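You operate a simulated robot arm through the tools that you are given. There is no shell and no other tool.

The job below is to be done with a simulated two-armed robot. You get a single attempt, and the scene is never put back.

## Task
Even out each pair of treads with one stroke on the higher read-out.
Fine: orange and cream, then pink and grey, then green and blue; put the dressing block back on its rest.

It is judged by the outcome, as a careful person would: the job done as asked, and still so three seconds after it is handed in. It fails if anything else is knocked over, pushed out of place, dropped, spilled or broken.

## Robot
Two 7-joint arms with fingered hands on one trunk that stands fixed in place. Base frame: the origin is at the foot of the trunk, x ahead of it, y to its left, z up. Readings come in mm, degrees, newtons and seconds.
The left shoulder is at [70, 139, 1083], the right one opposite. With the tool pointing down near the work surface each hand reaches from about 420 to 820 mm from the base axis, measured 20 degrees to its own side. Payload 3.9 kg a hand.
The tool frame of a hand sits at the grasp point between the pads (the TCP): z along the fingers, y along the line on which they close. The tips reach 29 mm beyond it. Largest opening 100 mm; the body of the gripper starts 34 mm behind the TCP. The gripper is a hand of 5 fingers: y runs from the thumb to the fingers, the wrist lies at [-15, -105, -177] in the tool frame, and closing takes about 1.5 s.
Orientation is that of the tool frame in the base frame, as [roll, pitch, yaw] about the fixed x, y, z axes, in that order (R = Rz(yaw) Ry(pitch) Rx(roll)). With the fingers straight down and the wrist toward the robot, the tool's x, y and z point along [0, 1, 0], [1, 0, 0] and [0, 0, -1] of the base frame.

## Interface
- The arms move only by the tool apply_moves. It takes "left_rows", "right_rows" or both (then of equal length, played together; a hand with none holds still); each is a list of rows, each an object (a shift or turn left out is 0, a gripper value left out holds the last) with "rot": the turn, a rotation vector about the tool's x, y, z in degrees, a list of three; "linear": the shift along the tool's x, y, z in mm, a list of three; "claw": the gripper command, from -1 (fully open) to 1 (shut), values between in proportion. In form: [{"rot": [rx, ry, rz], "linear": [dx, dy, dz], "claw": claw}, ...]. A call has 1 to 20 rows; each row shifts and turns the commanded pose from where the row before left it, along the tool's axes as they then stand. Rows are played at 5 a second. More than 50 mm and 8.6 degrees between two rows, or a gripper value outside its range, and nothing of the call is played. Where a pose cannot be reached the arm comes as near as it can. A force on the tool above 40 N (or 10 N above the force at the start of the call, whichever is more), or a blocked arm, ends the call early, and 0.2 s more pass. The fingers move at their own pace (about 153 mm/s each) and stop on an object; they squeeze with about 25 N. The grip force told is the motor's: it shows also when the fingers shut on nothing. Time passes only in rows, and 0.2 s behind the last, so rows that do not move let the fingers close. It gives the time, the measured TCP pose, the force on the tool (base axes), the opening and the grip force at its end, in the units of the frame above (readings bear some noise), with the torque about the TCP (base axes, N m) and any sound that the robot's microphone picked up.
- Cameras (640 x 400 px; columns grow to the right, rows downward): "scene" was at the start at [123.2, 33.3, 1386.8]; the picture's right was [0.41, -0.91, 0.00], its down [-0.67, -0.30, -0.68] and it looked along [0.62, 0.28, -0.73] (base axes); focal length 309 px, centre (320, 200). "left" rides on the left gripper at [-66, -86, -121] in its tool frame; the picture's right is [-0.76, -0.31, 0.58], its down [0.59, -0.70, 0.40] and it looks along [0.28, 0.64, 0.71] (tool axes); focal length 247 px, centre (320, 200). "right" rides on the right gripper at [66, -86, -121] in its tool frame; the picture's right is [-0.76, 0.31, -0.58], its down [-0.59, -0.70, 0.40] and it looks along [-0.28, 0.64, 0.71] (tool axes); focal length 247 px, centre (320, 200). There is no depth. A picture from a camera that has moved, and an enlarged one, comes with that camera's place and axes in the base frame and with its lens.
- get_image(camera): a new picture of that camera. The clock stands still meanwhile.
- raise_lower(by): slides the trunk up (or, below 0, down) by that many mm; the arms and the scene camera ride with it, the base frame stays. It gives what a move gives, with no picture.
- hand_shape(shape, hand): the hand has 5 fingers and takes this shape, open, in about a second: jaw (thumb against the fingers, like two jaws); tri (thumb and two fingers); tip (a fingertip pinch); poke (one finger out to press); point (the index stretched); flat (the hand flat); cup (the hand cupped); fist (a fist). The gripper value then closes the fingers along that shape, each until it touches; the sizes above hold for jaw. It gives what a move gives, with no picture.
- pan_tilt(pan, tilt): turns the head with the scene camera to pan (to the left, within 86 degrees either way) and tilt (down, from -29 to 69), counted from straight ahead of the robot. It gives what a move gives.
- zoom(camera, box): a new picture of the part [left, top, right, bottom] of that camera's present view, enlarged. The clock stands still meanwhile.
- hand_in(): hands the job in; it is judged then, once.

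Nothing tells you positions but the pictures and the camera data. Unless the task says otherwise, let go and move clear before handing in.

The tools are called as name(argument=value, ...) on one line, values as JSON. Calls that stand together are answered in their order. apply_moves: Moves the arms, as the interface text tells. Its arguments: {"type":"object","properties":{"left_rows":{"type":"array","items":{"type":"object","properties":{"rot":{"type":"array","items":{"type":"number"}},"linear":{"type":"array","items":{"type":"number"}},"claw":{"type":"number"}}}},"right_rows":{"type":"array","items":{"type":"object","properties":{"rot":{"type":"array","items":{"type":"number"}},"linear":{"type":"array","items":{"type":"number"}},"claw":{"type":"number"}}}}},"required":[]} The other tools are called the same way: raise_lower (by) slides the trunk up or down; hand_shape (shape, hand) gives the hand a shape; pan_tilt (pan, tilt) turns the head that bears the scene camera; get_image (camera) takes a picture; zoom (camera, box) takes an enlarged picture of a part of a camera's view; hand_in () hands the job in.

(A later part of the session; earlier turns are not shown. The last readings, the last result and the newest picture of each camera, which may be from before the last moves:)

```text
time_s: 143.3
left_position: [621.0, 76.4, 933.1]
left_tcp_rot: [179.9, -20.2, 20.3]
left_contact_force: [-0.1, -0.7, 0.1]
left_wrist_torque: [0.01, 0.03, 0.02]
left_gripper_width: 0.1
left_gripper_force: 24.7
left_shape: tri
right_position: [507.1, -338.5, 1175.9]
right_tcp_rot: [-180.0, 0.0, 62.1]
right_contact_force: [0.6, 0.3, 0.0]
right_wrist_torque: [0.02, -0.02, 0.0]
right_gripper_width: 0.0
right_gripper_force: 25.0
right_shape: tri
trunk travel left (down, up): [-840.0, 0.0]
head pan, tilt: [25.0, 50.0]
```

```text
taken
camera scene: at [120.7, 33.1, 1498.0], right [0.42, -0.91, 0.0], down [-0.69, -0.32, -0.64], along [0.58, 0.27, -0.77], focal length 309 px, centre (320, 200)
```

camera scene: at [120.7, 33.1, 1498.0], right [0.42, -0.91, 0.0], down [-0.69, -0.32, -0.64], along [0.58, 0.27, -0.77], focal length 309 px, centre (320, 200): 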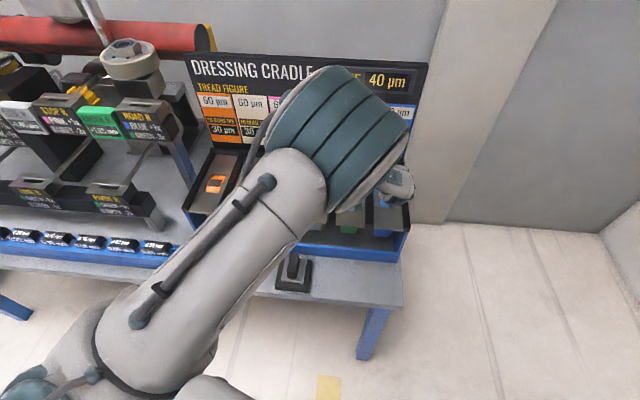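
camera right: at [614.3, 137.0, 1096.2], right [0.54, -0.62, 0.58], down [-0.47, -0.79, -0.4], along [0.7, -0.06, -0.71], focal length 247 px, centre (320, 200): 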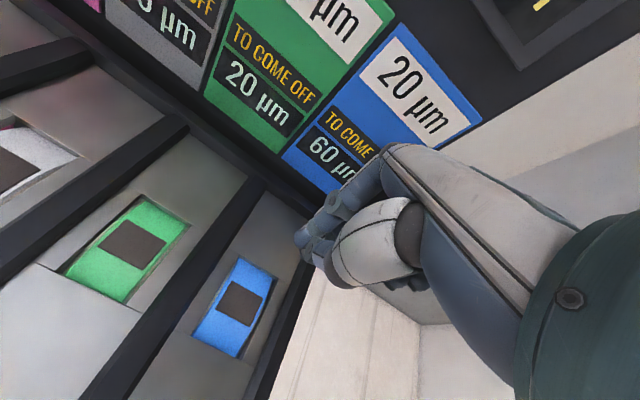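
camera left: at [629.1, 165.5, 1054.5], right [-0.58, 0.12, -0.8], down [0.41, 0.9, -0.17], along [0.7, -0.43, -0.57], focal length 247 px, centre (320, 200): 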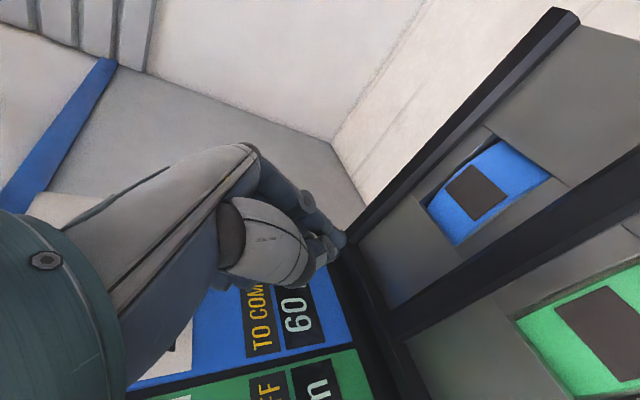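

Good: at deck height the error vanishes. Now I'll take the tilted left hand back to above the rest to pick up the block in this grip.

apply_moves(left_rows=[{"linear": [10.5, 0, -28]}, {"linear": [-23.9, 0, -8.9]}, {"linear": [-23.9, 0, -8.9]}, {"linear": [-23.9, 0, -8.9]}, {"linear": [-23.9, 0, -8.9]}, {"linear": [0, -29.6, 0]}, {"linear": [0, -29.6, 0]}, {"linear": [0, -29.6, 0]}, {"linear": [0, -29.6, 0]}, {"linear": [0, -29.6, 0]}, {"linear": [0, -29.6, 0]}, {"linear": [0, -29.6, 0]}, {"linear": [0, -29.6, 0]}, {}, {}])

get_image(camera="scene")

get_image(camera="left")

```text
time_s: 144.3
left_position: [514.7, 63.2, 886.4]
left_tcp_rot: [-177.2, -10.6, 21.1]
left_contact_force: [-0.7, -0.7, 0.2]
left_wrist_torque: [0.0, 0.02, 0.0]
left_gripper_width: 0.0
left_gripper_force: 24.8
left_shape: tri
right_position: [506.4, -338.2, 1175.5]
right_tcp_rot: [179.8, -0.1, 62.0]
right_contact_force: [-0.3, -0.5, 0.5]
right_wrist_torque: [-0.02, 0.01, -0.02]
right_gripper_width: 0.1
right_gripper_force: 24.7
right_shape: tri
trunk travel left (down, up): [-840.0, 0.0]
head pan, tilt: [25.0, 50.0]
stopped in row 4 (left hand): the arm was blocked; the commanded pose is now the measured one
```

```text
taken
camera scene: at [119.9, 33.2, 1498.1], right [0.42, -0.91, 0.0], down [-0.69, -0.32, -0.64], along [0.58, 0.27, -0.77], focal length 309 px, centre (320, 200)
```

scene: 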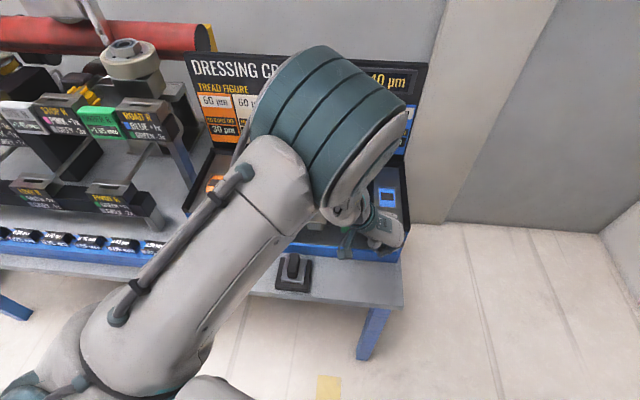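

```text
taken
camera left: at [405.0, 106.1, 995.6], right [-0.72, 0.08, -0.69], down [0.34, 0.91, -0.25], along [0.6, -0.42, -0.68], focal length 247 px, centre (320, 200)
```

left: 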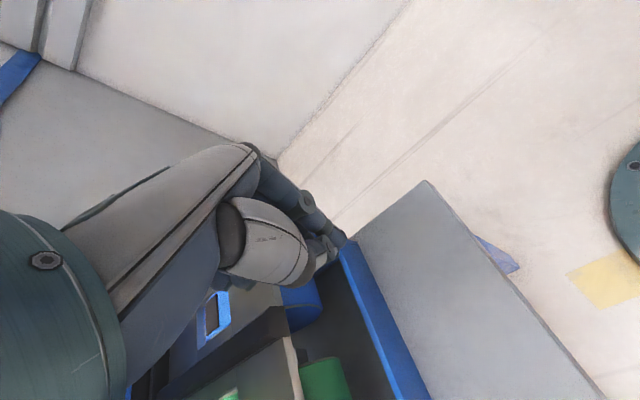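

The arm gets blocked when the tilted hand comes in close. I'll straighten the hand and slide left toward the rest, where the untilted pose worked.

apply_moves(left_rows=[{"linear": [0, -15, -4], "rot": [-1, -3, 0]}, {"linear": [0, -20, -4], "rot": [-1, -3, 0]}, {"linear": [0, -25, -4], "rot": [-0.8, -2.5, 0]}, {"linear": [0, -25, -4], "rot": [0, -2, 0]}, {}])

get_image(camera="left")

```text
time_s: 145.5
left_position: [481.8, 139.6, 903.5]
left_tcp_rot: [-179.7, -0.1, 21.0]
left_contact_force: [0.1, 0.6, 1.1]
left_wrist_torque: [0.01, -0.03, -0.02]
left_gripper_width: 0.0
left_gripper_force: 24.9
left_shape: tri
right_position: [507.1, -340.1, 1175.9]
right_tcp_rot: [180.0, -0.1, 62.0]
right_contact_force: [0.5, 0.2, -0.1]
right_wrist_torque: [0.0, -0.04, -0.04]
right_gripper_width: 0.0
right_gripper_force: 25.0
right_shape: tri
trunk travel left (down, up): [-840.0, 0.0]
head pan, tilt: [25.0, 50.0]
```

```text
taken
camera left: at [391.2, 195.6, 1024.6], right [-0.82, 0.02, -0.58], down [0.3, 0.87, -0.39], along [0.49, -0.49, -0.72], focal length 247 px, centre (320, 200)
```

left: 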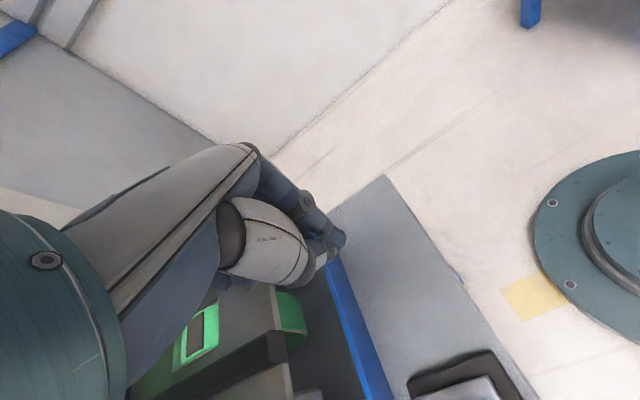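

apply_moves(left_rows=[{"linear": [2.9, -31.3, 5]}, {"linear": [2.9, -31.3, 10]}, {"linear": [2.9, -31.3, 15]}, {"linear": [2.9, -31.3, 20], "rot": [0, 0, 1.3]}, {}, {}])

apply_moves(left_rows=[{"rot": [0, 4, 0], "claw": -1}, {"rot": [0, 4, 0]}, {"rot": [0, 4, 0]}, {}, {}, {}, {}, {}])

get_image(camera="left")

get_image(camera="scene")

```text
time_s: 146.9
left_position: [446.0, 259.6, 853.8]
left_tcp_rot: [-179.7, -0.1, 19.7]
left_contact_force: [1.1, -0.1, -0.2]
left_wrist_torque: [0.03, 0.01, -0.02]
left_gripper_width: 0.0
left_gripper_force: 24.5
left_shape: tri
right_position: [506.9, -339.0, 1175.4]
right_tcp_rot: [180.0, 0.0, 62.0]
right_contact_force: [0.9, 0.3, 0.7]
right_wrist_torque: [0.0, -0.01, -0.05]
right_gripper_width: 0.1
right_gripper_force: 24.9
right_shape: tri
trunk travel left (down, up): [-840.0, 0.0]
head pan, tilt: [25.0, 50.0]
```

```text
time_s: 148.7
left_position: [447.6, 260.6, 853.7]
left_tcp_rot: [-179.7, -12.1, 19.6]
left_contact_force: [-0.3, -0.6, -0.1]
left_wrist_torque: [0.01, -0.04, 0.01]
left_gripper_width: 99.8
left_gripper_force: 0.1
left_shape: tri
right_position: [507.4, -338.0, 1176.0]
right_tcp_rot: [180.0, 0.0, 62.0]
right_contact_force: [0.1, 0.5, -0.1]
right_wrist_torque: [0.0, 0.01, 0.01]
right_gripper_width: 0.0
right_gripper_force: 25.1
right_shape: tri
trunk travel left (down, up): [-840.0, 0.0]
head pan, tilt: [25.0, 50.0]
```

```text
taken
camera left: at [334.7, 310.9, 957.5], right [-0.69, 0.08, -0.72], down [0.38, 0.89, -0.26], along [0.62, -0.46, -0.64], focal length 247 px, centre (320, 200)
```

left: 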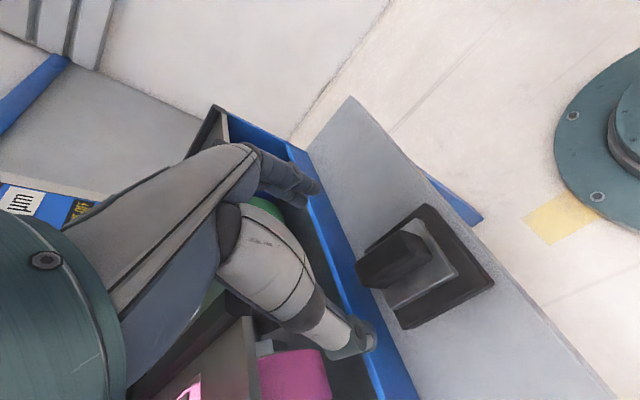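

```text
taken
camera scene: at [120.7, 33.1, 1498.0], right [0.42, -0.91, 0.0], down [-0.69, -0.32, -0.64], along [0.58, 0.27, -0.77], focal length 309 px, centre (320, 200)
```

scene: 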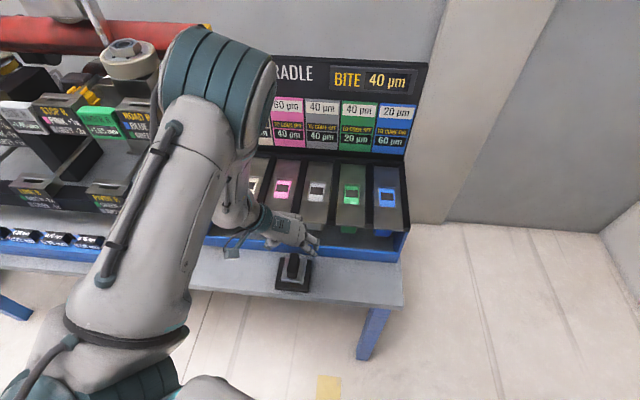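

apply_moves(left_rows=[{"rot": [0, 3, 0]}, {"rot": [0, 3, 0]}, {}, {}])

zoom(camera="left", box=[300, 160, 520, 360])

zoom(camera="scene", box=[220, 200, 340, 300])

```text
time_s: 149.7
left_position: [447.2, 260.5, 853.3]
left_tcp_rot: [-179.7, -18.1, 19.6]
left_contact_force: [-0.5, 0.6, 0.0]
left_wrist_torque: [-0.02, 0.02, 0.02]
left_gripper_width: 99.9
left_gripper_force: 0.0
left_shape: tri
right_position: [505.2, -339.2, 1177.0]
right_tcp_rot: [-179.9, 0.0, 61.9]
right_contact_force: [0.0, -0.3, -0.5]
right_wrist_torque: [0.01, 0.0, 0.0]
right_gripper_width: 0.0
right_gripper_force: 25.2
right_shape: tri
trunk travel left (down, up): [-840.0, 0.0]
head pan, tilt: [25.0, 50.0]
```

```text
2.00 times, centred on (410, 260) of left
camera zoom: at [325.3, 307.9, 947.2], right [-0.61, 0.11, -0.78], down [0.41, 0.89, -0.19], along [0.68, -0.44, -0.59], focal length 494 px, centre (140, 80)
```

zoom: 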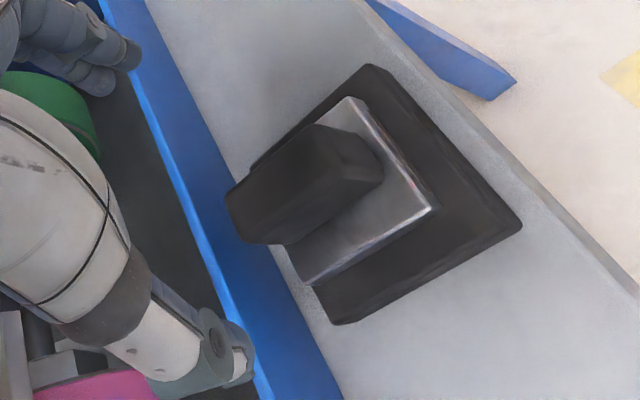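

```text
4.00 times, centred on (280, 250) of scene
camera zoom: at [120.6, 33.1, 1498.0], right [0.42, -0.91, 0.0], down [-0.69, -0.32, -0.64], along [0.58, 0.27, -0.77], focal length 1237 px, centre (480, 0)
```

zoom: 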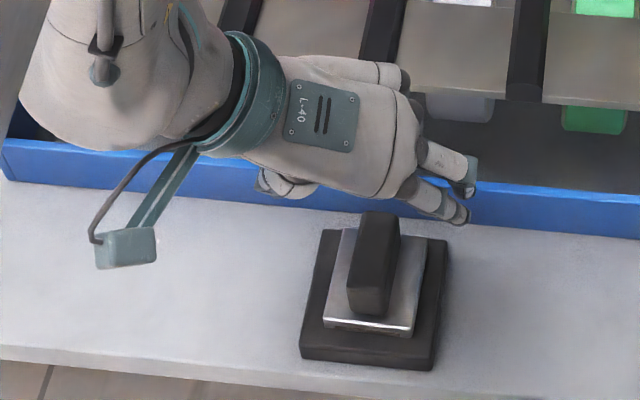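

A tilt of 18° tracks fine at the rest. I'll lower the tilted hand over the handle, staying slightly behind its centre.

apply_moves(left_rows=[{"linear": [-5.7, -2, -1.9]}, {"linear": [-6.2, 0, 19]}, {"linear": [-6.2, 0, 19]}, {"linear": [-6.2, 0, 19]}, {"linear": [-3.1, 0, 9.5]}, {}, {}])

zoom(camera="left", box=[260, 140, 480, 340])

zoom(camera="scene", box=[220, 200, 340, 300])

```text
time_s: 151.3
left_position: [443.4, 260.9, 780.9]
left_tcp_rot: [-179.7, -18.0, 19.7]
left_contact_force: [-0.6, 0.0, -0.5]
left_wrist_torque: [0.01, 0.01, -0.01]
left_gripper_width: 100.1
left_gripper_force: 0.1
left_shape: tri
right_position: [506.6, -337.6, 1175.8]
right_tcp_rot: [180.0, 0.0, 62.0]
right_contact_force: [-0.3, -0.4, -0.6]
right_wrist_torque: [0.0, -0.02, -0.01]
right_gripper_width: 0.0
right_gripper_force: 25.1
right_shape: tri
trunk travel left (down, up): [-840.0, 0.0]
head pan, tilt: [25.0, 50.0]
```

```text
2.00 times, centred on (370, 240) of left
camera zoom: at [319.8, 307.6, 876.6], right [-0.61, 0.11, -0.78], down [0.41, 0.89, -0.19], along [0.68, -0.44, -0.59], focal length 494 px, centre (220, 120)
```

zoom: 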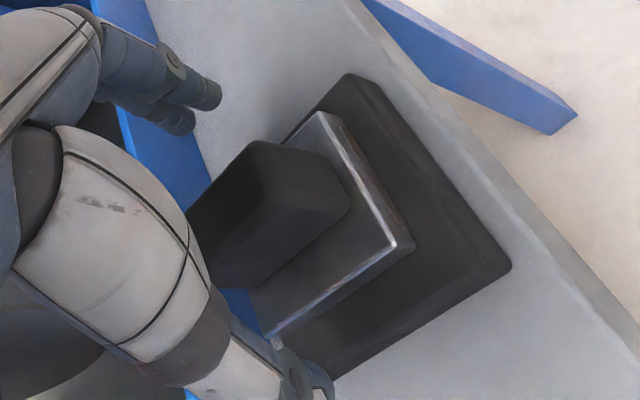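

```text
4.00 times, centred on (280, 250) of scene
camera zoom: at [120.8, 33.1, 1498.0], right [0.42, -0.91, 0.0], down [-0.69, -0.32, -0.64], along [0.58, 0.27, -0.77], focal length 1237 px, centre (480, 0)
```

zoom: 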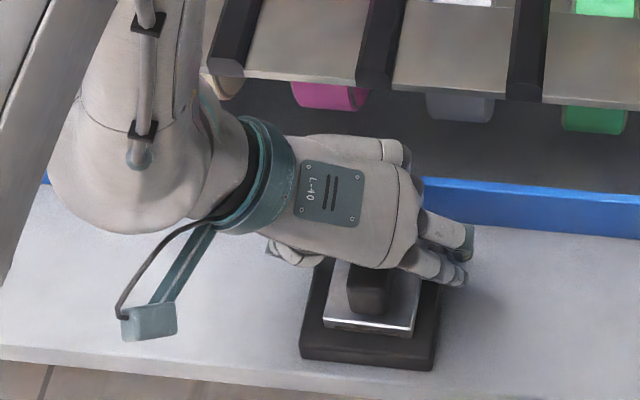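

apply_moves(left_rows=[{"linear": [-1.6, 0, 5]}, {}, {"claw": 0.1}, {"claw": 0.4}, {"claw": 1}, {"claw": 1}, {"claw": 1}, {"claw": 1}, {"claw": 1}, {"claw": 1}, {"claw": 1}])

zoom(camera="left", box=[260, 140, 480, 340])

zoom(camera="scene", box=[220, 200, 340, 300])

```text
time_s: 153.7
left_position: [441.6, 259.9, 777.8]
left_tcp_rot: [-179.7, -18.1, 19.6]
left_contact_force: [-0.5, -1.8, -0.6]
left_wrist_torque: [-0.07, 0.03, -0.04]
left_gripper_width: 21.0
left_gripper_force: 24.4
left_shape: tri
right_position: [506.9, -339.2, 1177.3]
right_tcp_rot: [179.9, 0.0, 62.0]
right_contact_force: [-0.7, -0.4, 0.1]
right_wrist_torque: [-0.05, 0.0, 0.01]
right_gripper_width: 0.0
right_gripper_force: 24.8
right_shape: tri
trunk travel left (down, up): [-840.0, 0.0]
head pan, tilt: [25.0, 50.0]
```

```text
2.00 times, centred on (370, 240) of left
camera zoom: at [318.9, 307.9, 871.7], right [-0.61, 0.11, -0.78], down [0.41, 0.89, -0.19], along [0.68, -0.44, -0.59], focal length 494 px, centre (220, 120)
```

zoom: 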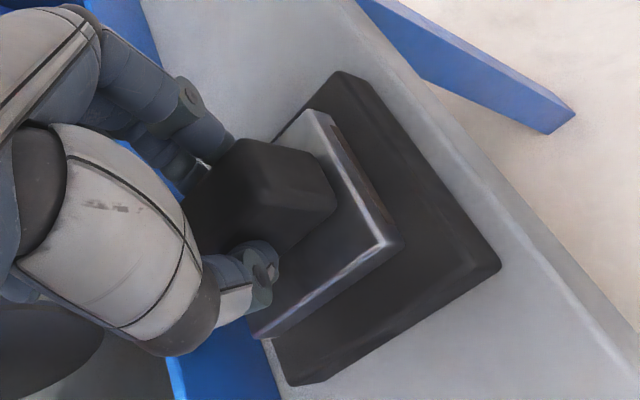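

```text
4.00 times, centred on (280, 250) of scene
camera zoom: at [121.0, 32.9, 1498.0], right [0.42, -0.91, 0.0], down [-0.69, -0.32, -0.64], along [0.58, 0.27, -0.77], focal length 1237 px, centre (480, 0)
```

zoom: 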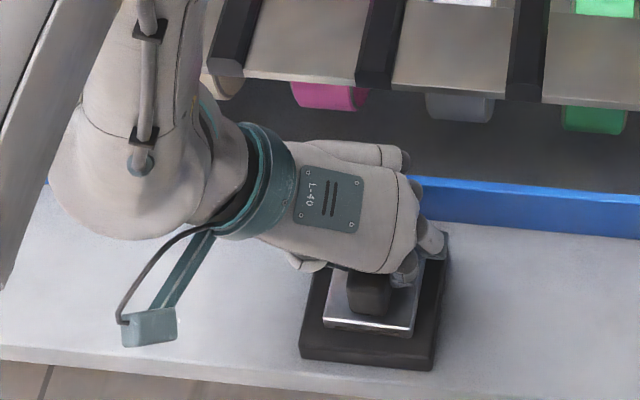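

Gripped firmly at 21 mm across the narrow sides. Lifting gently, stepwise.

apply_moves(left_rows=[{"linear": [3, 0, -9.5]}, {"linear": [6.2, 0, -19]}, {"linear": [6.2, 0, -19]}, {"linear": [7.7, 0, -23.8]}, {}, {}])

get_image(camera="left")

get_image(camera="scene")

```text
time_s: 155.1
left_position: [441.9, 263.1, 853.4]
left_tcp_rot: [-179.7, -18.1, 19.5]
left_contact_force: [-0.2, 0.1, -4.6]
left_wrist_torque: [0.01, 0.02, 0.03]
left_gripper_width: 20.9
left_gripper_force: 24.9
left_shape: tri
right_position: [506.9, -338.9, 1176.7]
right_tcp_rot: [-179.9, -0.1, 62.0]
right_contact_force: [-0.6, -0.6, 0.7]
right_wrist_torque: [0.0, 0.03, -0.04]
right_gripper_width: 0.0
right_gripper_force: 25.1
right_shape: tri
trunk travel left (down, up): [-840.0, 0.0]
head pan, tilt: [25.0, 50.0]
```

```text
taken
camera left: at [319.5, 309.8, 948.2], right [-0.61, 0.11, -0.78], down [0.41, 0.89, -0.19], along [0.68, -0.44, -0.59], focal length 247 px, centre (320, 200)
```

left: 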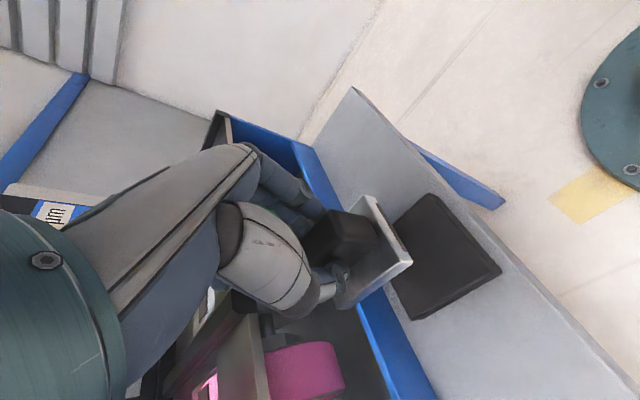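

```text
taken
camera scene: at [121.3, 33.4, 1498.0], right [0.42, -0.91, 0.0], down [-0.69, -0.32, -0.64], along [0.58, 0.27, -0.77], focal length 309 px, centre (320, 200)
```

scene: 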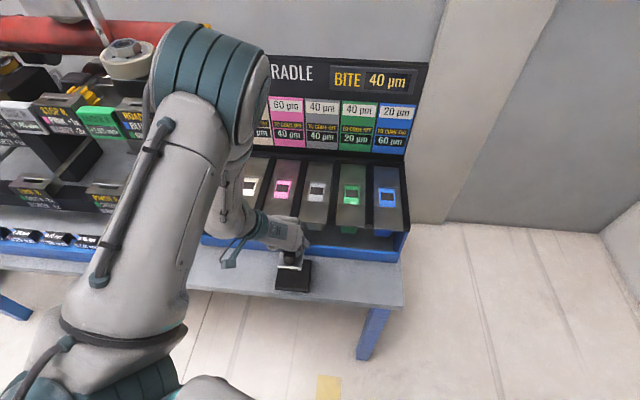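

Held level. Rising to clear the rails, then I'll check tracking before moving across.

apply_moves(left_rows=[{"linear": [9, 0, -27.5]}, {"linear": [9, 0, -27.5]}, {"linear": [9, 0, -27.5]}, {"linear": [9, 0, -27.5]}, {}, {}])

```text
time_s: 156.5
left_position: [441.1, 260.0, 966.6]
left_tcp_rot: [-179.7, -18.0, 19.6]
left_contact_force: [-0.8, 0.0, -4.0]
left_wrist_torque: [-0.04, 0.03, 0.02]
left_gripper_width: 20.9
left_gripper_force: 24.7
left_shape: tri
right_position: [506.8, -339.0, 1175.4]
right_tcp_rot: [-179.9, 0.0, 62.1]
right_contact_force: [0.4, 0.0, 1.1]
right_wrist_torque: [-0.02, -0.02, 0.01]
right_gripper_width: 0.0
right_gripper_force: 25.0
right_shape: tri
trunk travel left (down, up): [-840.0, 0.0]
head pan, tilt: [25.0, 50.0]
```

apply_moves(left_rows=[{"linear": [29, 0, 9.5]}, {"linear": [29, 0, 9.5]}, {"linear": [29, 0, 9.5]}, {"linear": [29, 0, 9.5]}, {"linear": [0, 29.5, 0]}, {"linear": [0, 29.5, 0]}, {"linear": [0, 29.5, 0]}, {"linear": [0, 29.5, 0]}, {}, {}])

```text
time_s: 158.7
left_position: [598.3, 191.0, 967.7]
left_tcp_rot: [-179.7, -18.1, 19.6]
left_contact_force: [0.0, 0.4, -4.2]
left_wrist_torque: [-0.02, 0.06, 0.01]
left_gripper_width: 20.9
left_gripper_force: 24.8
left_shape: tri
right_position: [506.7, -338.5, 1176.3]
right_tcp_rot: [179.9, 0.0, 62.0]
right_contact_force: [0.1, 0.6, 0.0]
right_wrist_torque: [-0.02, 0.0, 0.0]
right_gripper_width: 0.0
right_gripper_force: 25.2
right_shape: tri
trunk travel left (down, up): [-840.0, 0.0]
head pan, tilt: [25.0, 50.0]
```

Tracking exactly. Continuing right to the blue lane.

apply_moves(left_rows=[{"linear": [0, 29.8, 0]}, {"linear": [0, 29.8, 0]}, {"linear": [0, 29.8, 0]}, {"linear": [0, 29.8, 0]}, {}, {}])

get_image(camera="left")

zoom(camera="left", box=[280, 140, 500, 340])

get_image(camera="scene")

```text
time_s: 160.1
left_position: [635.3, 82.9, 964.4]
left_tcp_rot: [180.0, -17.5, 20.4]
left_contact_force: [-0.4, 0.2, -4.2]
left_wrist_torque: [0.03, 0.03, 0.0]
left_gripper_width: 20.6
left_gripper_force: 24.4
left_shape: tri
right_position: [506.7, -338.2, 1176.6]
right_tcp_rot: [-179.9, 0.0, 62.0]
right_contact_force: [0.2, 0.3, 0.6]
right_wrist_torque: [-0.02, -0.02, 0.01]
right_gripper_width: 0.0
right_gripper_force: 25.2
right_shape: tri
trunk travel left (down, up): [-840.0, 0.0]
head pan, tilt: [25.0, 50.0]
```

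```text
taken
camera left: at [513.2, 129.7, 1058.8], right [-0.62, 0.1, -0.78], down [0.39, 0.9, -0.2], along [0.68, -0.43, -0.59], focal length 247 px, centre (320, 200)
```

left: 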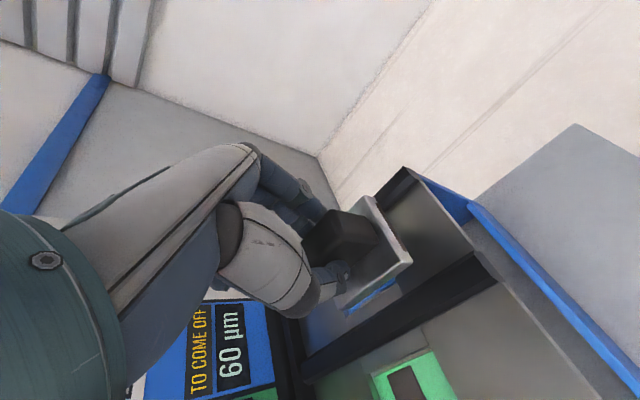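

```text
2.00 times, centred on (390, 240) of left
camera zoom: at [513.2, 129.7, 1058.8], right [-0.62, 0.1, -0.78], down [0.39, 0.9, -0.2], along [0.68, -0.43, -0.59], focal length 494 px, centre (180, 120)
```

zoom: 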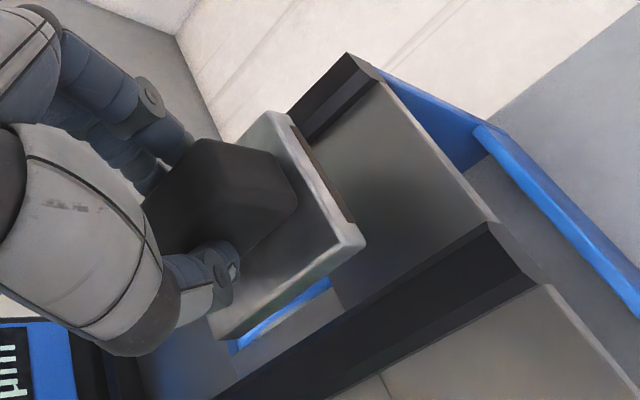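

```text
taken
camera scene: at [121.4, 33.1, 1498.0], right [0.42, -0.91, 0.0], down [-0.69, -0.32, -0.64], along [0.58, 0.27, -0.77], focal length 309 px, centre (320, 200)
```

scene: 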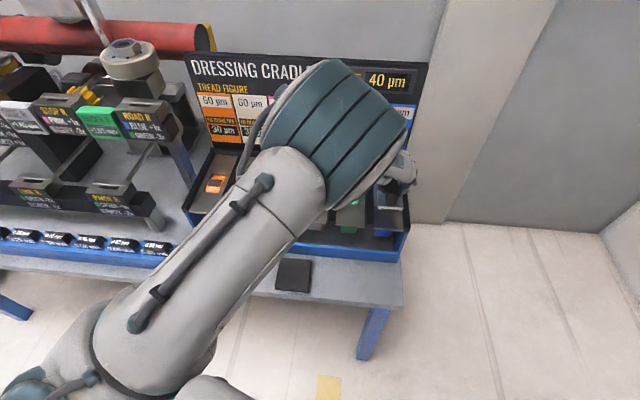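

Near the blue lane now. I'll zoom tighter to check the block's yaw against the rails.

zoom(camera="left", box=[330, 170, 450, 310])

zoom(camera="scene", box=[330, 140, 430, 240])

```text
2.86 times, centred on (390, 240) of left
camera zoom: at [513.2, 129.7, 1058.8], right [-0.62, 0.1, -0.78], down [0.39, 0.9, -0.2], along [0.68, -0.43, -0.59], focal length 706 px, centre (120, 86)
```

zoom: 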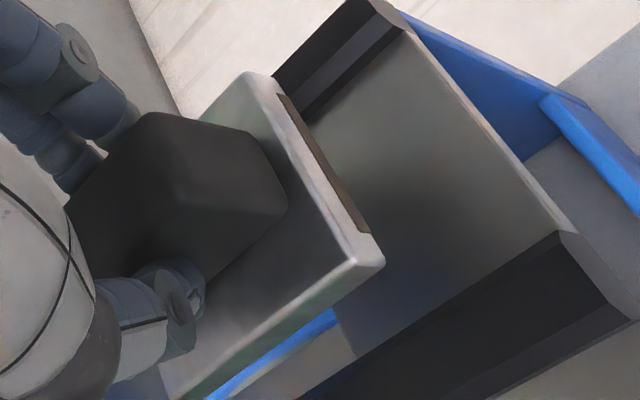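

```text
4.00 times, centred on (380, 190) of scene
camera zoom: at [121.4, 33.1, 1498.0], right [0.42, -0.91, 0.0], down [-0.69, -0.32, -0.64], along [0.58, 0.27, -0.77], focal length 1237 px, centre (80, 240)
```

zoom: 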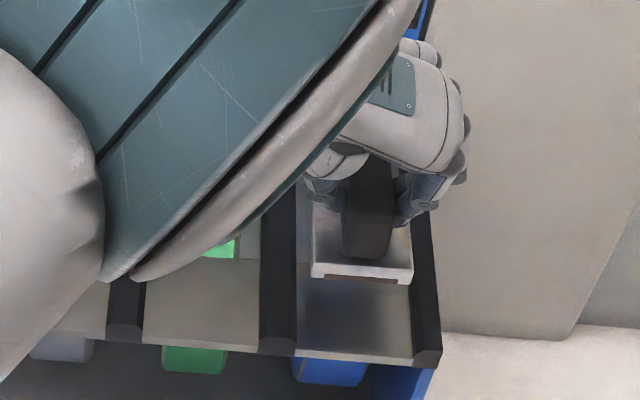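

The block is parallel to the lane, and its centre is about 10 mm ahead of the TCP. I'll back up 25 mm so it starts short of the window, then check alignment just above the rails.

apply_moves(left_rows=[{"linear": [-11.7, 0, -3.8]}, {"linear": [-11.7, 0, -3.8]}, {"linear": [-3.1, 0, 9.5]}, {"linear": [-1.6, 0, 4.8]}, {}, {}])

zoom(camera="scene", box=[330, 140, 430, 240])

zoom(camera="left", box=[280, 140, 500, 340])

```text
time_s: 161.5
left_position: [616.5, 75.1, 953.7]
left_tcp_rot: [179.3, -17.9, 20.9]
left_contact_force: [0.2, -0.4, -4.4]
left_wrist_torque: [-0.01, 0.0, 0.0]
left_gripper_width: 20.7
left_gripper_force: 24.7
left_shape: tri
right_position: [507.8, -338.2, 1175.7]
right_tcp_rot: [180.0, 0.0, 62.1]
right_contact_force: [0.4, 0.5, 0.0]
right_wrist_torque: [-0.01, 0.02, -0.02]
right_gripper_width: 0.1
right_gripper_force: 24.8
right_shape: tri
trunk travel left (down, up): [-840.0, 0.0]
head pan, tilt: [25.0, 50.0]
```

```text
4.00 times, centred on (380, 190) of scene
camera zoom: at [121.7, 33.1, 1497.9], right [0.42, -0.91, 0.0], down [-0.69, -0.32, -0.64], along [0.58, 0.27, -0.77], focal length 1237 px, centre (80, 240)
```

zoom: 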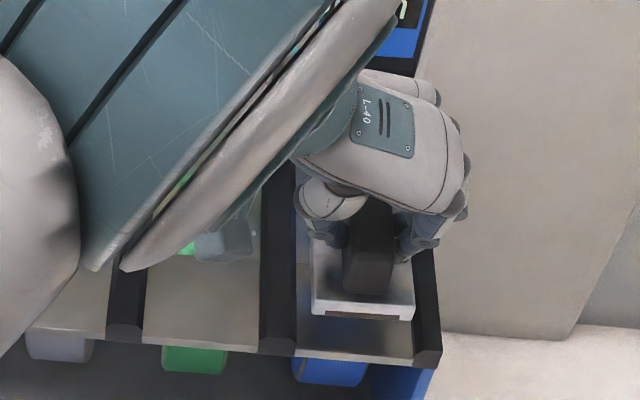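

```text
2.00 times, centred on (390, 240) of left
camera zoom: at [493.7, 122.5, 1047.4], right [-0.61, 0.09, -0.78], down [0.39, 0.9, -0.21], along [0.69, -0.43, -0.58], focal length 494 px, centre (180, 120)
```

zoom: 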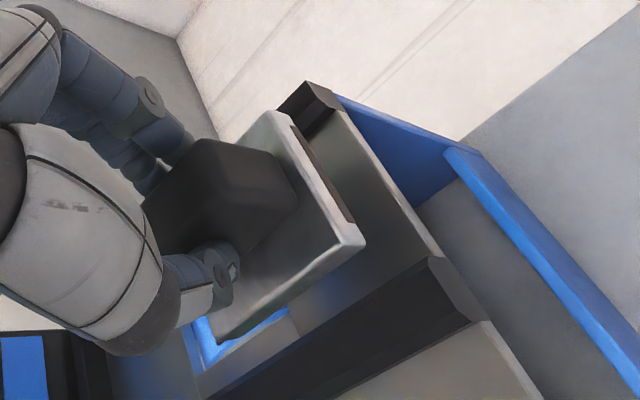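

apply_moves(left_rows=[{"linear": [0, 4, 0]}, {"linear": [-1.6, 0, 4.8]}, {"linear": [-0.6, 0, 1.9]}, {}, {}])

zoom(camera="scene", box=[330, 140, 430, 240])

zoom(camera="left", box=[280, 140, 500, 340])

```text
time_s: 162.7
left_position: [617.3, 71.1, 944.9]
left_tcp_rot: [179.6, -17.8, 20.6]
left_contact_force: [-0.5, -0.2, -4.1]
left_wrist_torque: [-0.03, 0.03, -0.01]
left_gripper_width: 20.6
left_gripper_force: 24.9
left_shape: tri
right_position: [508.5, -339.1, 1175.7]
right_tcp_rot: [-179.9, 0.0, 61.9]
right_contact_force: [0.0, 0.0, 0.1]
right_wrist_torque: [-0.01, -0.01, 0.03]
right_gripper_width: 0.0
right_gripper_force: 25.1
right_shape: tri
trunk travel left (down, up): [-840.0, 0.0]
head pan, tilt: [25.0, 50.0]
```

```text
4.00 times, centred on (380, 190) of scene
camera zoom: at [121.5, 33.1, 1498.0], right [0.42, -0.91, 0.0], down [-0.69, -0.32, -0.64], along [0.58, 0.27, -0.77], focal length 1237 px, centre (80, 240)
```

zoom: 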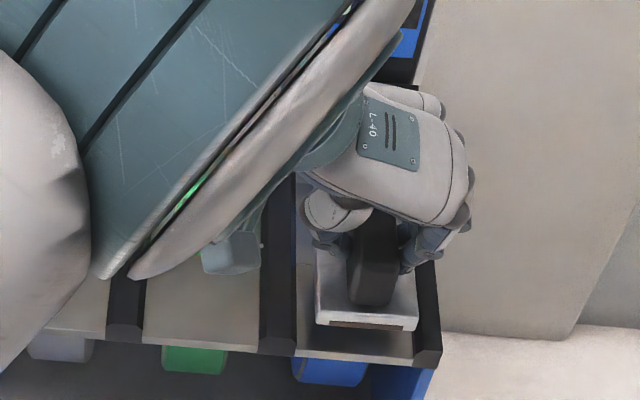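

```text
2.00 times, centred on (390, 240) of left
camera zoom: at [494.3, 118.2, 1039.7], right [-0.62, 0.09, -0.78], down [0.39, 0.9, -0.2], along [0.68, -0.43, -0.59], focal length 494 px, centre (180, 120)
```

zoom: 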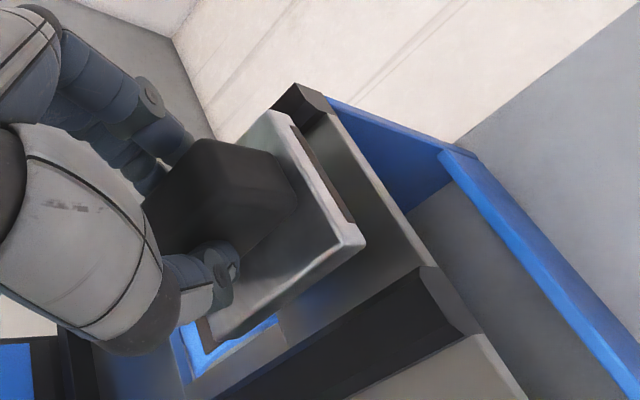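

Centred in the blue lane (e≈138). Lowering into the lane.

apply_moves(left_rows=[{"linear": [-0.9, 0, 2.85]}, {"linear": [-0.9, 0, 2.85]}, {"linear": [-0.9, 0, 2.85]}, {"linear": [-0.9, 0, 2.85]}, {}])

zoom(camera="scene", box=[330, 140, 430, 240])

zoom(camera="left", box=[280, 140, 500, 340])

```text
time_s: 163.9
left_position: [616.7, 70.3, 934.3]
left_tcp_rot: [179.9, -17.9, 20.4]
left_contact_force: [0.2, -0.8, -4.3]
left_wrist_torque: [0.03, 0.05, 0.0]
left_gripper_width: 20.6
left_gripper_force: 24.6
left_shape: tri
right_position: [507.2, -338.0, 1175.5]
right_tcp_rot: [-180.0, 0.1, 62.0]
right_contact_force: [-1.6, -1.1, 0.3]
right_wrist_torque: [0.02, 0.04, 0.01]
right_gripper_width: 0.2
right_gripper_force: 24.8
right_shape: tri
trunk travel left (down, up): [-840.0, 0.0]
head pan, tilt: [25.0, 50.0]
```

```text
4.00 times, centred on (380, 190) of scene
camera zoom: at [121.4, 33.2, 1498.0], right [0.42, -0.91, 0.0], down [-0.69, -0.32, -0.64], along [0.58, 0.27, -0.77], focal length 1237 px, centre (80, 240)
```

zoom: 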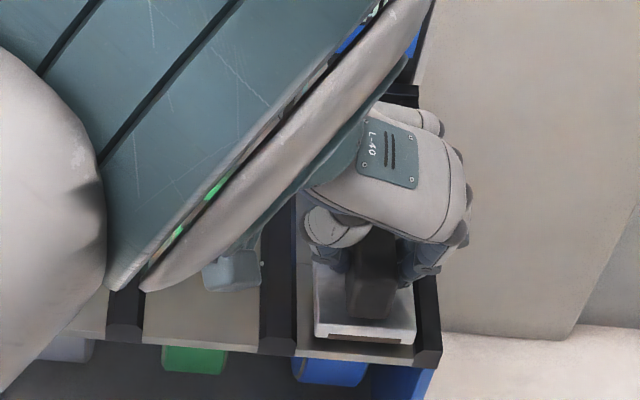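

```text
2.00 times, centred on (390, 240) of left
camera zoom: at [494.2, 116.6, 1027.4], right [-0.62, 0.1, -0.78], down [0.4, 0.9, -0.2], along [0.68, -0.43, -0.59], focal length 494 px, centre (180, 120)
```

zoom: 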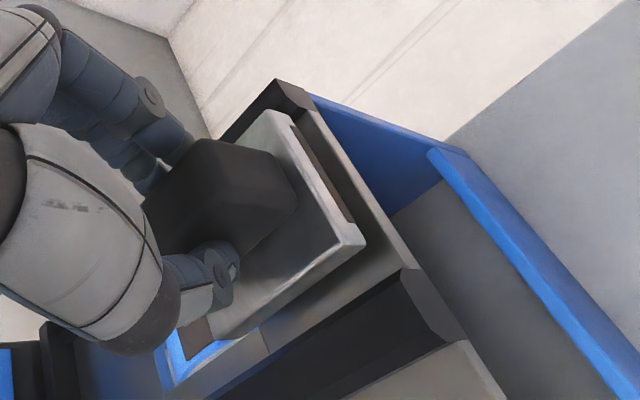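

apply_moves(left_rows=[{"linear": [-0.6, 0, 1.9]}, {"linear": [-0.6, 0, 1.9]}, {"linear": [-0.6, 0, 1.9]}, {}])

apply_moves(left_rows=[{"linear": [-0.6, 0, 1.9]}, {"linear": [-0.3, 0, 0.95]}, {}])

```text
time_s: 164.9
left_position: [614.9, 70.2, 927.5]
left_tcp_rot: [179.9, -17.9, 20.4]
left_contact_force: [0.6, 0.4, -5.0]
left_wrist_torque: [0.01, 0.02, -0.01]
left_gripper_width: 20.8
left_gripper_force: 25.5
left_shape: tri
right_position: [507.1, -339.8, 1176.5]
right_tcp_rot: [180.0, -0.1, 62.0]
right_contact_force: [-0.4, -0.5, 0.2]
right_wrist_torque: [-0.02, -0.02, -0.02]
right_gripper_width: 0.0
right_gripper_force: 24.9
right_shape: tri
trunk travel left (down, up): [-840.0, 0.0]
head pan, tilt: [25.0, 50.0]
```

```text
time_s: 165.7
left_position: [616.8, 70.8, 923.7]
left_tcp_rot: [-179.9, -17.9, 20.2]
left_contact_force: [0.2, 0.6, -4.6]
left_wrist_torque: [-0.01, 0.04, 0.03]
left_gripper_width: 20.7
left_gripper_force: 25.5
left_shape: tri
right_position: [507.1, -340.1, 1176.2]
right_tcp_rot: [180.0, 0.0, 62.0]
right_contact_force: [-0.4, 0.3, -0.3]
right_wrist_torque: [0.01, 0.0, 0.01]
right_gripper_width: 0.0
right_gripper_force: 25.0
right_shape: tri
trunk travel left (down, up): [-840.0, 0.0]
head pan, tilt: [25.0, 50.0]
```

apply_moves(left_rows=[{"linear": [-0.3, 0, 0.95]}, {"linear": [-0.3, 0, 0.95]}, {}])

apply_moves(left_rows=[{"linear": [-0.3, 0, 0.95]}, {}])

```text
time_s: 166.5
left_position: [616.5, 68.1, 923.3]
left_tcp_rot: [179.9, -18.1, 20.2]
left_contact_force: [0.6, -0.7, 1.3]
left_wrist_torque: [0.0, 0.0, 0.02]
left_gripper_width: 20.8
left_gripper_force: 24.9
left_shape: tri
right_position: [508.4, -338.5, 1174.8]
right_tcp_rot: [-179.9, -0.1, 62.1]
right_contact_force: [0.2, 0.0, 0.3]
right_wrist_torque: [-0.01, 0.03, -0.04]
right_gripper_width: 0.1
right_gripper_force: 25.1
right_shape: tri
trunk travel left (down, up): [-840.0, 0.0]
head pan, tilt: [25.0, 50.0]
```

```text
time_s: 167.1
left_position: [616.0, 68.0, 923.6]
left_tcp_rot: [-180.0, -18.1, 20.0]
left_contact_force: [1.0, -2.0, 6.0]
left_wrist_torque: [-0.02, -0.07, 0.01]
left_gripper_width: 21.0
left_gripper_force: 24.8
left_shape: tri
right_position: [505.4, -339.2, 1176.3]
right_tcp_rot: [-180.0, -0.1, 62.0]
right_contact_force: [-0.2, -0.3, -0.6]
right_wrist_torque: [-0.04, -0.02, -0.02]
right_gripper_width: 0.1
right_gripper_force: 25.4
right_shape: tri
trunk travel left (down, up): [-840.0, 0.0]
head pan, tilt: [25.0, 50.0]
```

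On contact. Now the single forward stroke over the blue tread, then a lift at the far end.

apply_moves(left_rows=[{"linear": [9.51, -0.5, 3.09]}, {"linear": [9.51, -0.5, 3.09]}, {"linear": [9.51, -0.5, 3.09]}, {"linear": [9.51, -0.5, 3.09]}, {"linear": [9.51, 0, 3.09]}, {"linear": [9.51, 0, 3.09]}, {"linear": [9.51, 0, 3.09]}, {"linear": [9.51, 0, 3.09]}, {"linear": [9.51, 0, 3.09]}, {"linear": [9.51, 0, 3.09]}, {"linear": [9.51, 0, 3.09]}, {"linear": [9.51, 0, 3.09]}, {"linear": [9.51, 0, 3.09]}, {"linear": [7.6, 0, 2.47]}, {"linear": [1.55, 0, -4.75]}, {"linear": [4.6, 0, -14.3]}, {"linear": [6.2, 0, -19]}])

get_image(camera="left")

get_image(camera="scene")

```text
time_s: 170.7
left_position: [744.4, 115.3, 962.2]
left_tcp_rot: [-179.7, -18.1, 19.6]
left_contact_force: [0.0, -1.6, -4.6]
left_wrist_torque: [-0.01, 0.04, 0.01]
left_gripper_width: 21.1
left_gripper_force: 25.0
left_shape: tri
right_position: [505.6, -339.3, 1175.6]
right_tcp_rot: [-180.0, 0.0, 62.0]
right_contact_force: [0.5, -0.8, 0.3]
right_wrist_torque: [-0.03, 0.01, -0.02]
right_gripper_width: 0.1
right_gripper_force: 24.8
right_shape: tri
trunk travel left (down, up): [-840.0, 0.0]
head pan, tilt: [25.0, 50.0]
```

```text
taken
camera left: at [622.7, 162.7, 1056.1], right [-0.61, 0.11, -0.78], down [0.41, 0.89, -0.19], along [0.68, -0.44, -0.59], focal length 247 px, centre (320, 200)
```

left: 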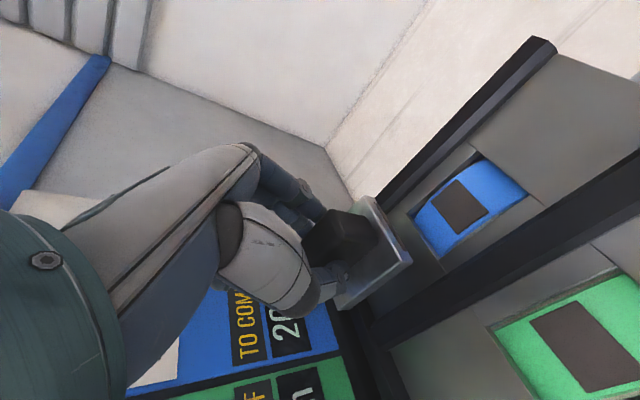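

```text
taken
camera scene: at [121.3, 33.2, 1497.9], right [0.42, -0.91, 0.0], down [-0.69, -0.32, -0.64], along [0.58, 0.27, -0.77], focal length 309 px, centre (320, 200)
```

scene: 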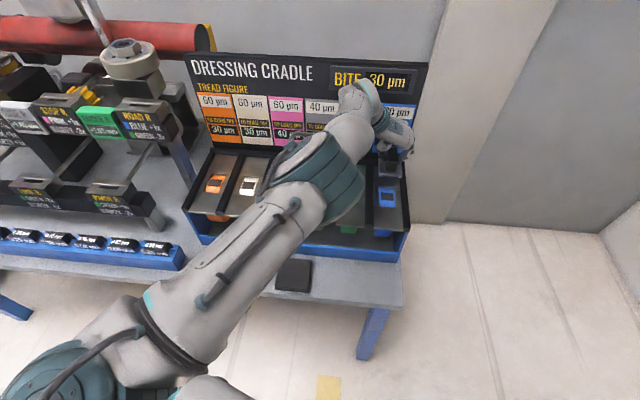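

The blue read-out now shows 20, level with green. All three pairs are even, with one stroke each. Now I'll carry the block back along the same path to the rest.

apply_moves(left_rows=[{"linear": [1.5, 0, -4.8]}, {"linear": [-26.2, 0, -8.5]}, {"linear": [-26.2, 0, -8.5]}, {"linear": [-26.2, 0, -8.5]}, {"linear": [0, -29.6, 0]}, {"linear": [0, -29.6, 0]}, {"linear": [0, -29.6, 0]}, {"linear": [0, -29.6, 0]}, {"linear": [0, -29.6, 0]}, {"linear": [0, -29.6, 0]}, {"linear": [0, -29.6, 0]}, {"linear": [0, -29.6, 0]}, {}, {}])

get_image(camera="scene")

```text
time_s: 173.7
left_position: [587.8, 309.2, 966.6]
left_tcp_rot: [-179.8, -18.1, 19.6]
left_contact_force: [-0.3, 0.0, -3.7]
left_wrist_torque: [0.0, 0.01, -0.01]
left_gripper_width: 20.7
left_gripper_force: 25.2
left_shape: tri
right_position: [507.4, -338.4, 1175.9]
right_tcp_rot: [-180.0, 0.0, 62.0]
right_contact_force: [-1.1, 0.3, -0.1]
right_wrist_torque: [0.01, 0.0, 0.0]
right_gripper_width: 0.0
right_gripper_force: 24.9
right_shape: tri
trunk travel left (down, up): [-840.0, 0.0]
head pan, tilt: [25.0, 50.0]
```

```text
taken
camera scene: at [121.4, 33.6, 1497.9], right [0.42, -0.91, 0.0], down [-0.69, -0.32, -0.64], along [0.58, 0.27, -0.77], focal length 309 px, centre (320, 200)
```

scene: 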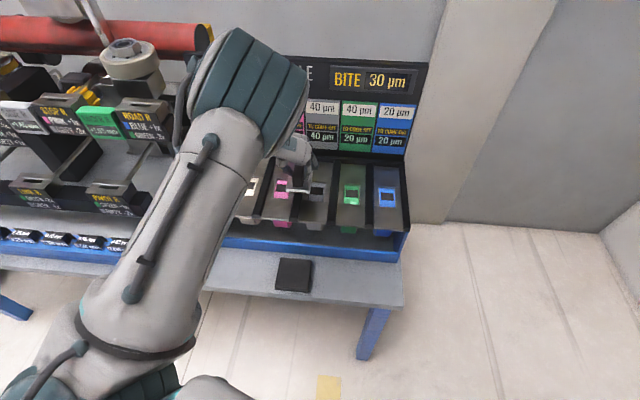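

apply_moves(left_rows=[{"linear": [-29.7, -0.7, -9.64]}, {"linear": [-29.7, -0.5, -9.64]}, {"linear": [-29.7, -0.5, -9.64]}, {"linear": [-29.7, -0.5, -9.64]}, {"linear": [-29.7, -0.5, -9.64]}, {}, {}])

apply_moves(left_rows=[{"linear": [-9.3, 0, 28.5]}, {"linear": [-9.3, 0, 28.5]}, {"linear": [-9.3, 0, 28.5]}, {"linear": [-9.3, 0, 28.5]}, {"linear": [-9.3, 0, 28.5]}, {}, {}])

zoom(camera="scene", box=[220, 200, 340, 300])

zoom(camera="left", box=[260, 140, 480, 340])

```text
time_s: 175.3
left_position: [436.9, 263.0, 968.1]
left_tcp_rot: [-179.7, -18.1, 19.6]
left_contact_force: [-0.9, -0.1, -4.2]
left_wrist_torque: [0.0, 0.05, 0.01]
left_gripper_width: 20.8
left_gripper_force: 25.1
left_shape: tri
right_position: [505.8, -338.7, 1176.7]
right_tcp_rot: [-180.0, 0.0, 62.0]
right_contact_force: [0.2, 0.3, -0.9]
right_wrist_torque: [0.0, 0.01, 0.03]
right_gripper_width: 0.0
right_gripper_force: 24.9
right_shape: tri
trunk travel left (down, up): [-840.0, 0.0]
head pan, tilt: [25.0, 50.0]
```

```text
time_s: 176.9
left_position: [442.2, 262.6, 817.1]
left_tcp_rot: [-179.6, -18.0, 19.6]
left_contact_force: [-0.7, 1.0, -4.4]
left_wrist_torque: [0.03, 0.06, -0.01]
left_gripper_width: 20.9
left_gripper_force: 24.6
left_shape: tri
right_position: [507.7, -338.4, 1175.9]
right_tcp_rot: [180.0, 0.0, 62.0]
right_contact_force: [0.6, 0.1, 0.6]
right_wrist_torque: [-0.01, 0.01, -0.04]
right_gripper_width: 0.1
right_gripper_force: 25.1
right_shape: tri
trunk travel left (down, up): [-840.0, 0.0]
head pan, tilt: [25.0, 50.0]
```

```text
4.00 times, centred on (280, 250) of scene
camera zoom: at [121.5, 33.5, 1497.9], right [0.42, -0.91, 0.0], down [-0.69, -0.32, -0.64], along [0.58, 0.27, -0.77], focal length 1237 px, centre (480, 0)
```

zoom: 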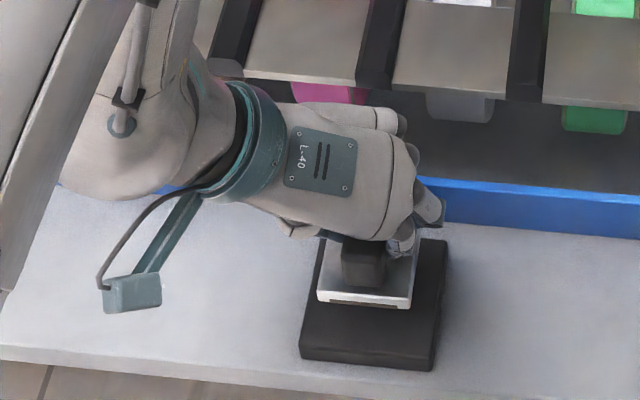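

```text
2.00 times, centred on (370, 240) of left
camera zoom: at [319.0, 308.7, 911.2], right [-0.61, 0.11, -0.78], down [0.41, 0.89, -0.19], along [0.68, -0.44, -0.59], focal length 494 px, centre (220, 120)
```

zoom: 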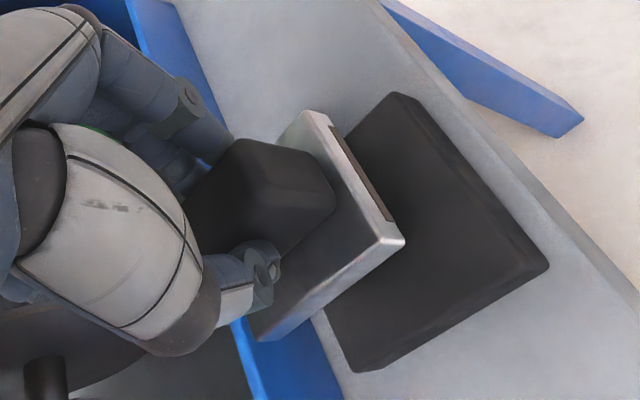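

The block is laterally right but about 6 mm too far forward relative to the pad centre. I'll pull back 6 mm and lower.

apply_moves(left_rows=[{"linear": [-5.7, 0, -1.85]}, {"linear": [-3.1, 0, 9.5]}, {"linear": [-3.1, 0, 9.5]}, {"linear": [-3.1, 0, 9.5]}, {"linear": [-1.55, 0, 4.75]}, {}, {}])

zoom(camera="scene", box=[220, 200, 340, 300])

zoom(camera="left", box=[260, 140, 480, 340])

```text
time_s: 178.5
left_position: [433.6, 258.6, 782.1]
left_tcp_rot: [-179.7, -18.1, 19.6]
left_contact_force: [-0.1, 0.4, -3.3]
left_wrist_torque: [-0.03, 0.04, 0.03]
left_gripper_width: 21.1
left_gripper_force: 24.6
left_shape: tri
right_position: [507.7, -339.3, 1175.2]
right_tcp_rot: [-179.9, 0.0, 62.0]
right_contact_force: [-0.5, -0.5, -0.6]
right_wrist_torque: [-0.02, -0.05, -0.03]
right_gripper_width: 0.0
right_gripper_force: 24.5
right_shape: tri
trunk travel left (down, up): [-840.0, 0.0]
head pan, tilt: [25.0, 50.0]
```

```text
4.00 times, centred on (280, 250) of scene
camera zoom: at [121.3, 33.4, 1498.0], right [0.42, -0.91, 0.0], down [-0.69, -0.32, -0.64], along [0.58, 0.27, -0.77], focal length 1237 px, centre (480, 0)
```

zoom: 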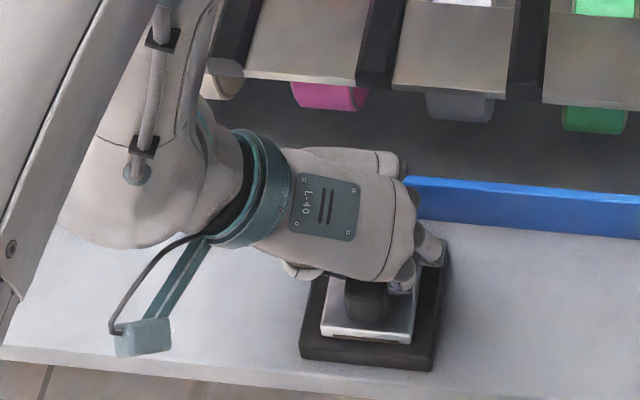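

```text
2.00 times, centred on (370, 240) of left
camera zoom: at [311.6, 305.9, 876.1], right [-0.61, 0.11, -0.78], down [0.41, 0.89, -0.19], along [0.68, -0.44, -0.59], focal length 494 px, centre (220, 120)
```

zoom: 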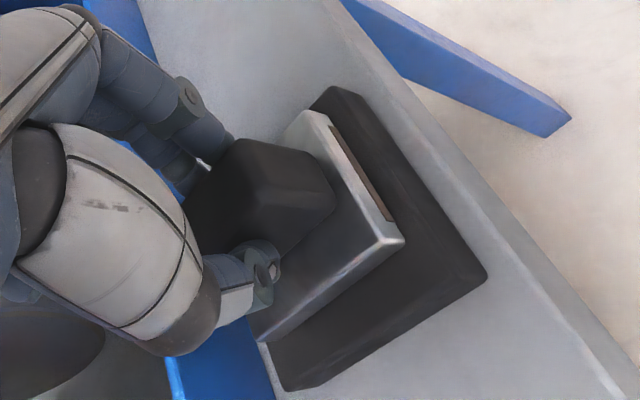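

The reading shows I overshot a bit. I'll go forward 4 mm and right 1.5 mm, matching the original seat, then lower to contact.

apply_moves(left_rows=[{"linear": [3.8, 1.5, 1.24]}, {"linear": [-0.6, 0, 1.9]}, {}, {}])

apply_moves(left_rows=[{"linear": [-0.3, 0, 0.95]}, {"linear": [-0.3, 0, 0.95]}, {}])

```text
time_s: 179.5
left_position: [436.8, 258.3, 780.1]
left_tcp_rot: [-179.7, -18.2, 19.5]
left_contact_force: [0.3, 0.4, -3.9]
left_wrist_torque: [0.02, 0.0, 0.0]
left_gripper_width: 20.8
left_gripper_force: 25.5
left_shape: tri
right_position: [507.4, -338.8, 1175.6]
right_tcp_rot: [180.0, -0.1, 62.0]
right_contact_force: [0.0, -0.7, -0.9]
right_wrist_torque: [0.01, 0.04, 0.03]
right_gripper_width: 0.0
right_gripper_force: 25.0
right_shape: tri
trunk travel left (down, up): [-840.0, 0.0]
head pan, tilt: [25.0, 50.0]
```

```text
time_s: 180.3
left_position: [437.4, 258.5, 777.8]
left_tcp_rot: [-179.6, -18.2, 19.6]
left_contact_force: [0.8, 0.6, -4.6]
left_wrist_torque: [0.02, 0.05, -0.01]
left_gripper_width: 21.0
left_gripper_force: 25.5
left_shape: tri
right_position: [508.1, -338.9, 1178.0]
right_tcp_rot: [179.9, -0.1, 62.0]
right_contact_force: [-0.4, -0.3, -0.5]
right_wrist_torque: [0.0, 0.02, 0.0]
right_gripper_width: 0.0
right_gripper_force: 24.8
right_shape: tri
trunk travel left (down, up): [-840.0, 0.0]
head pan, tilt: [25.0, 50.0]
```

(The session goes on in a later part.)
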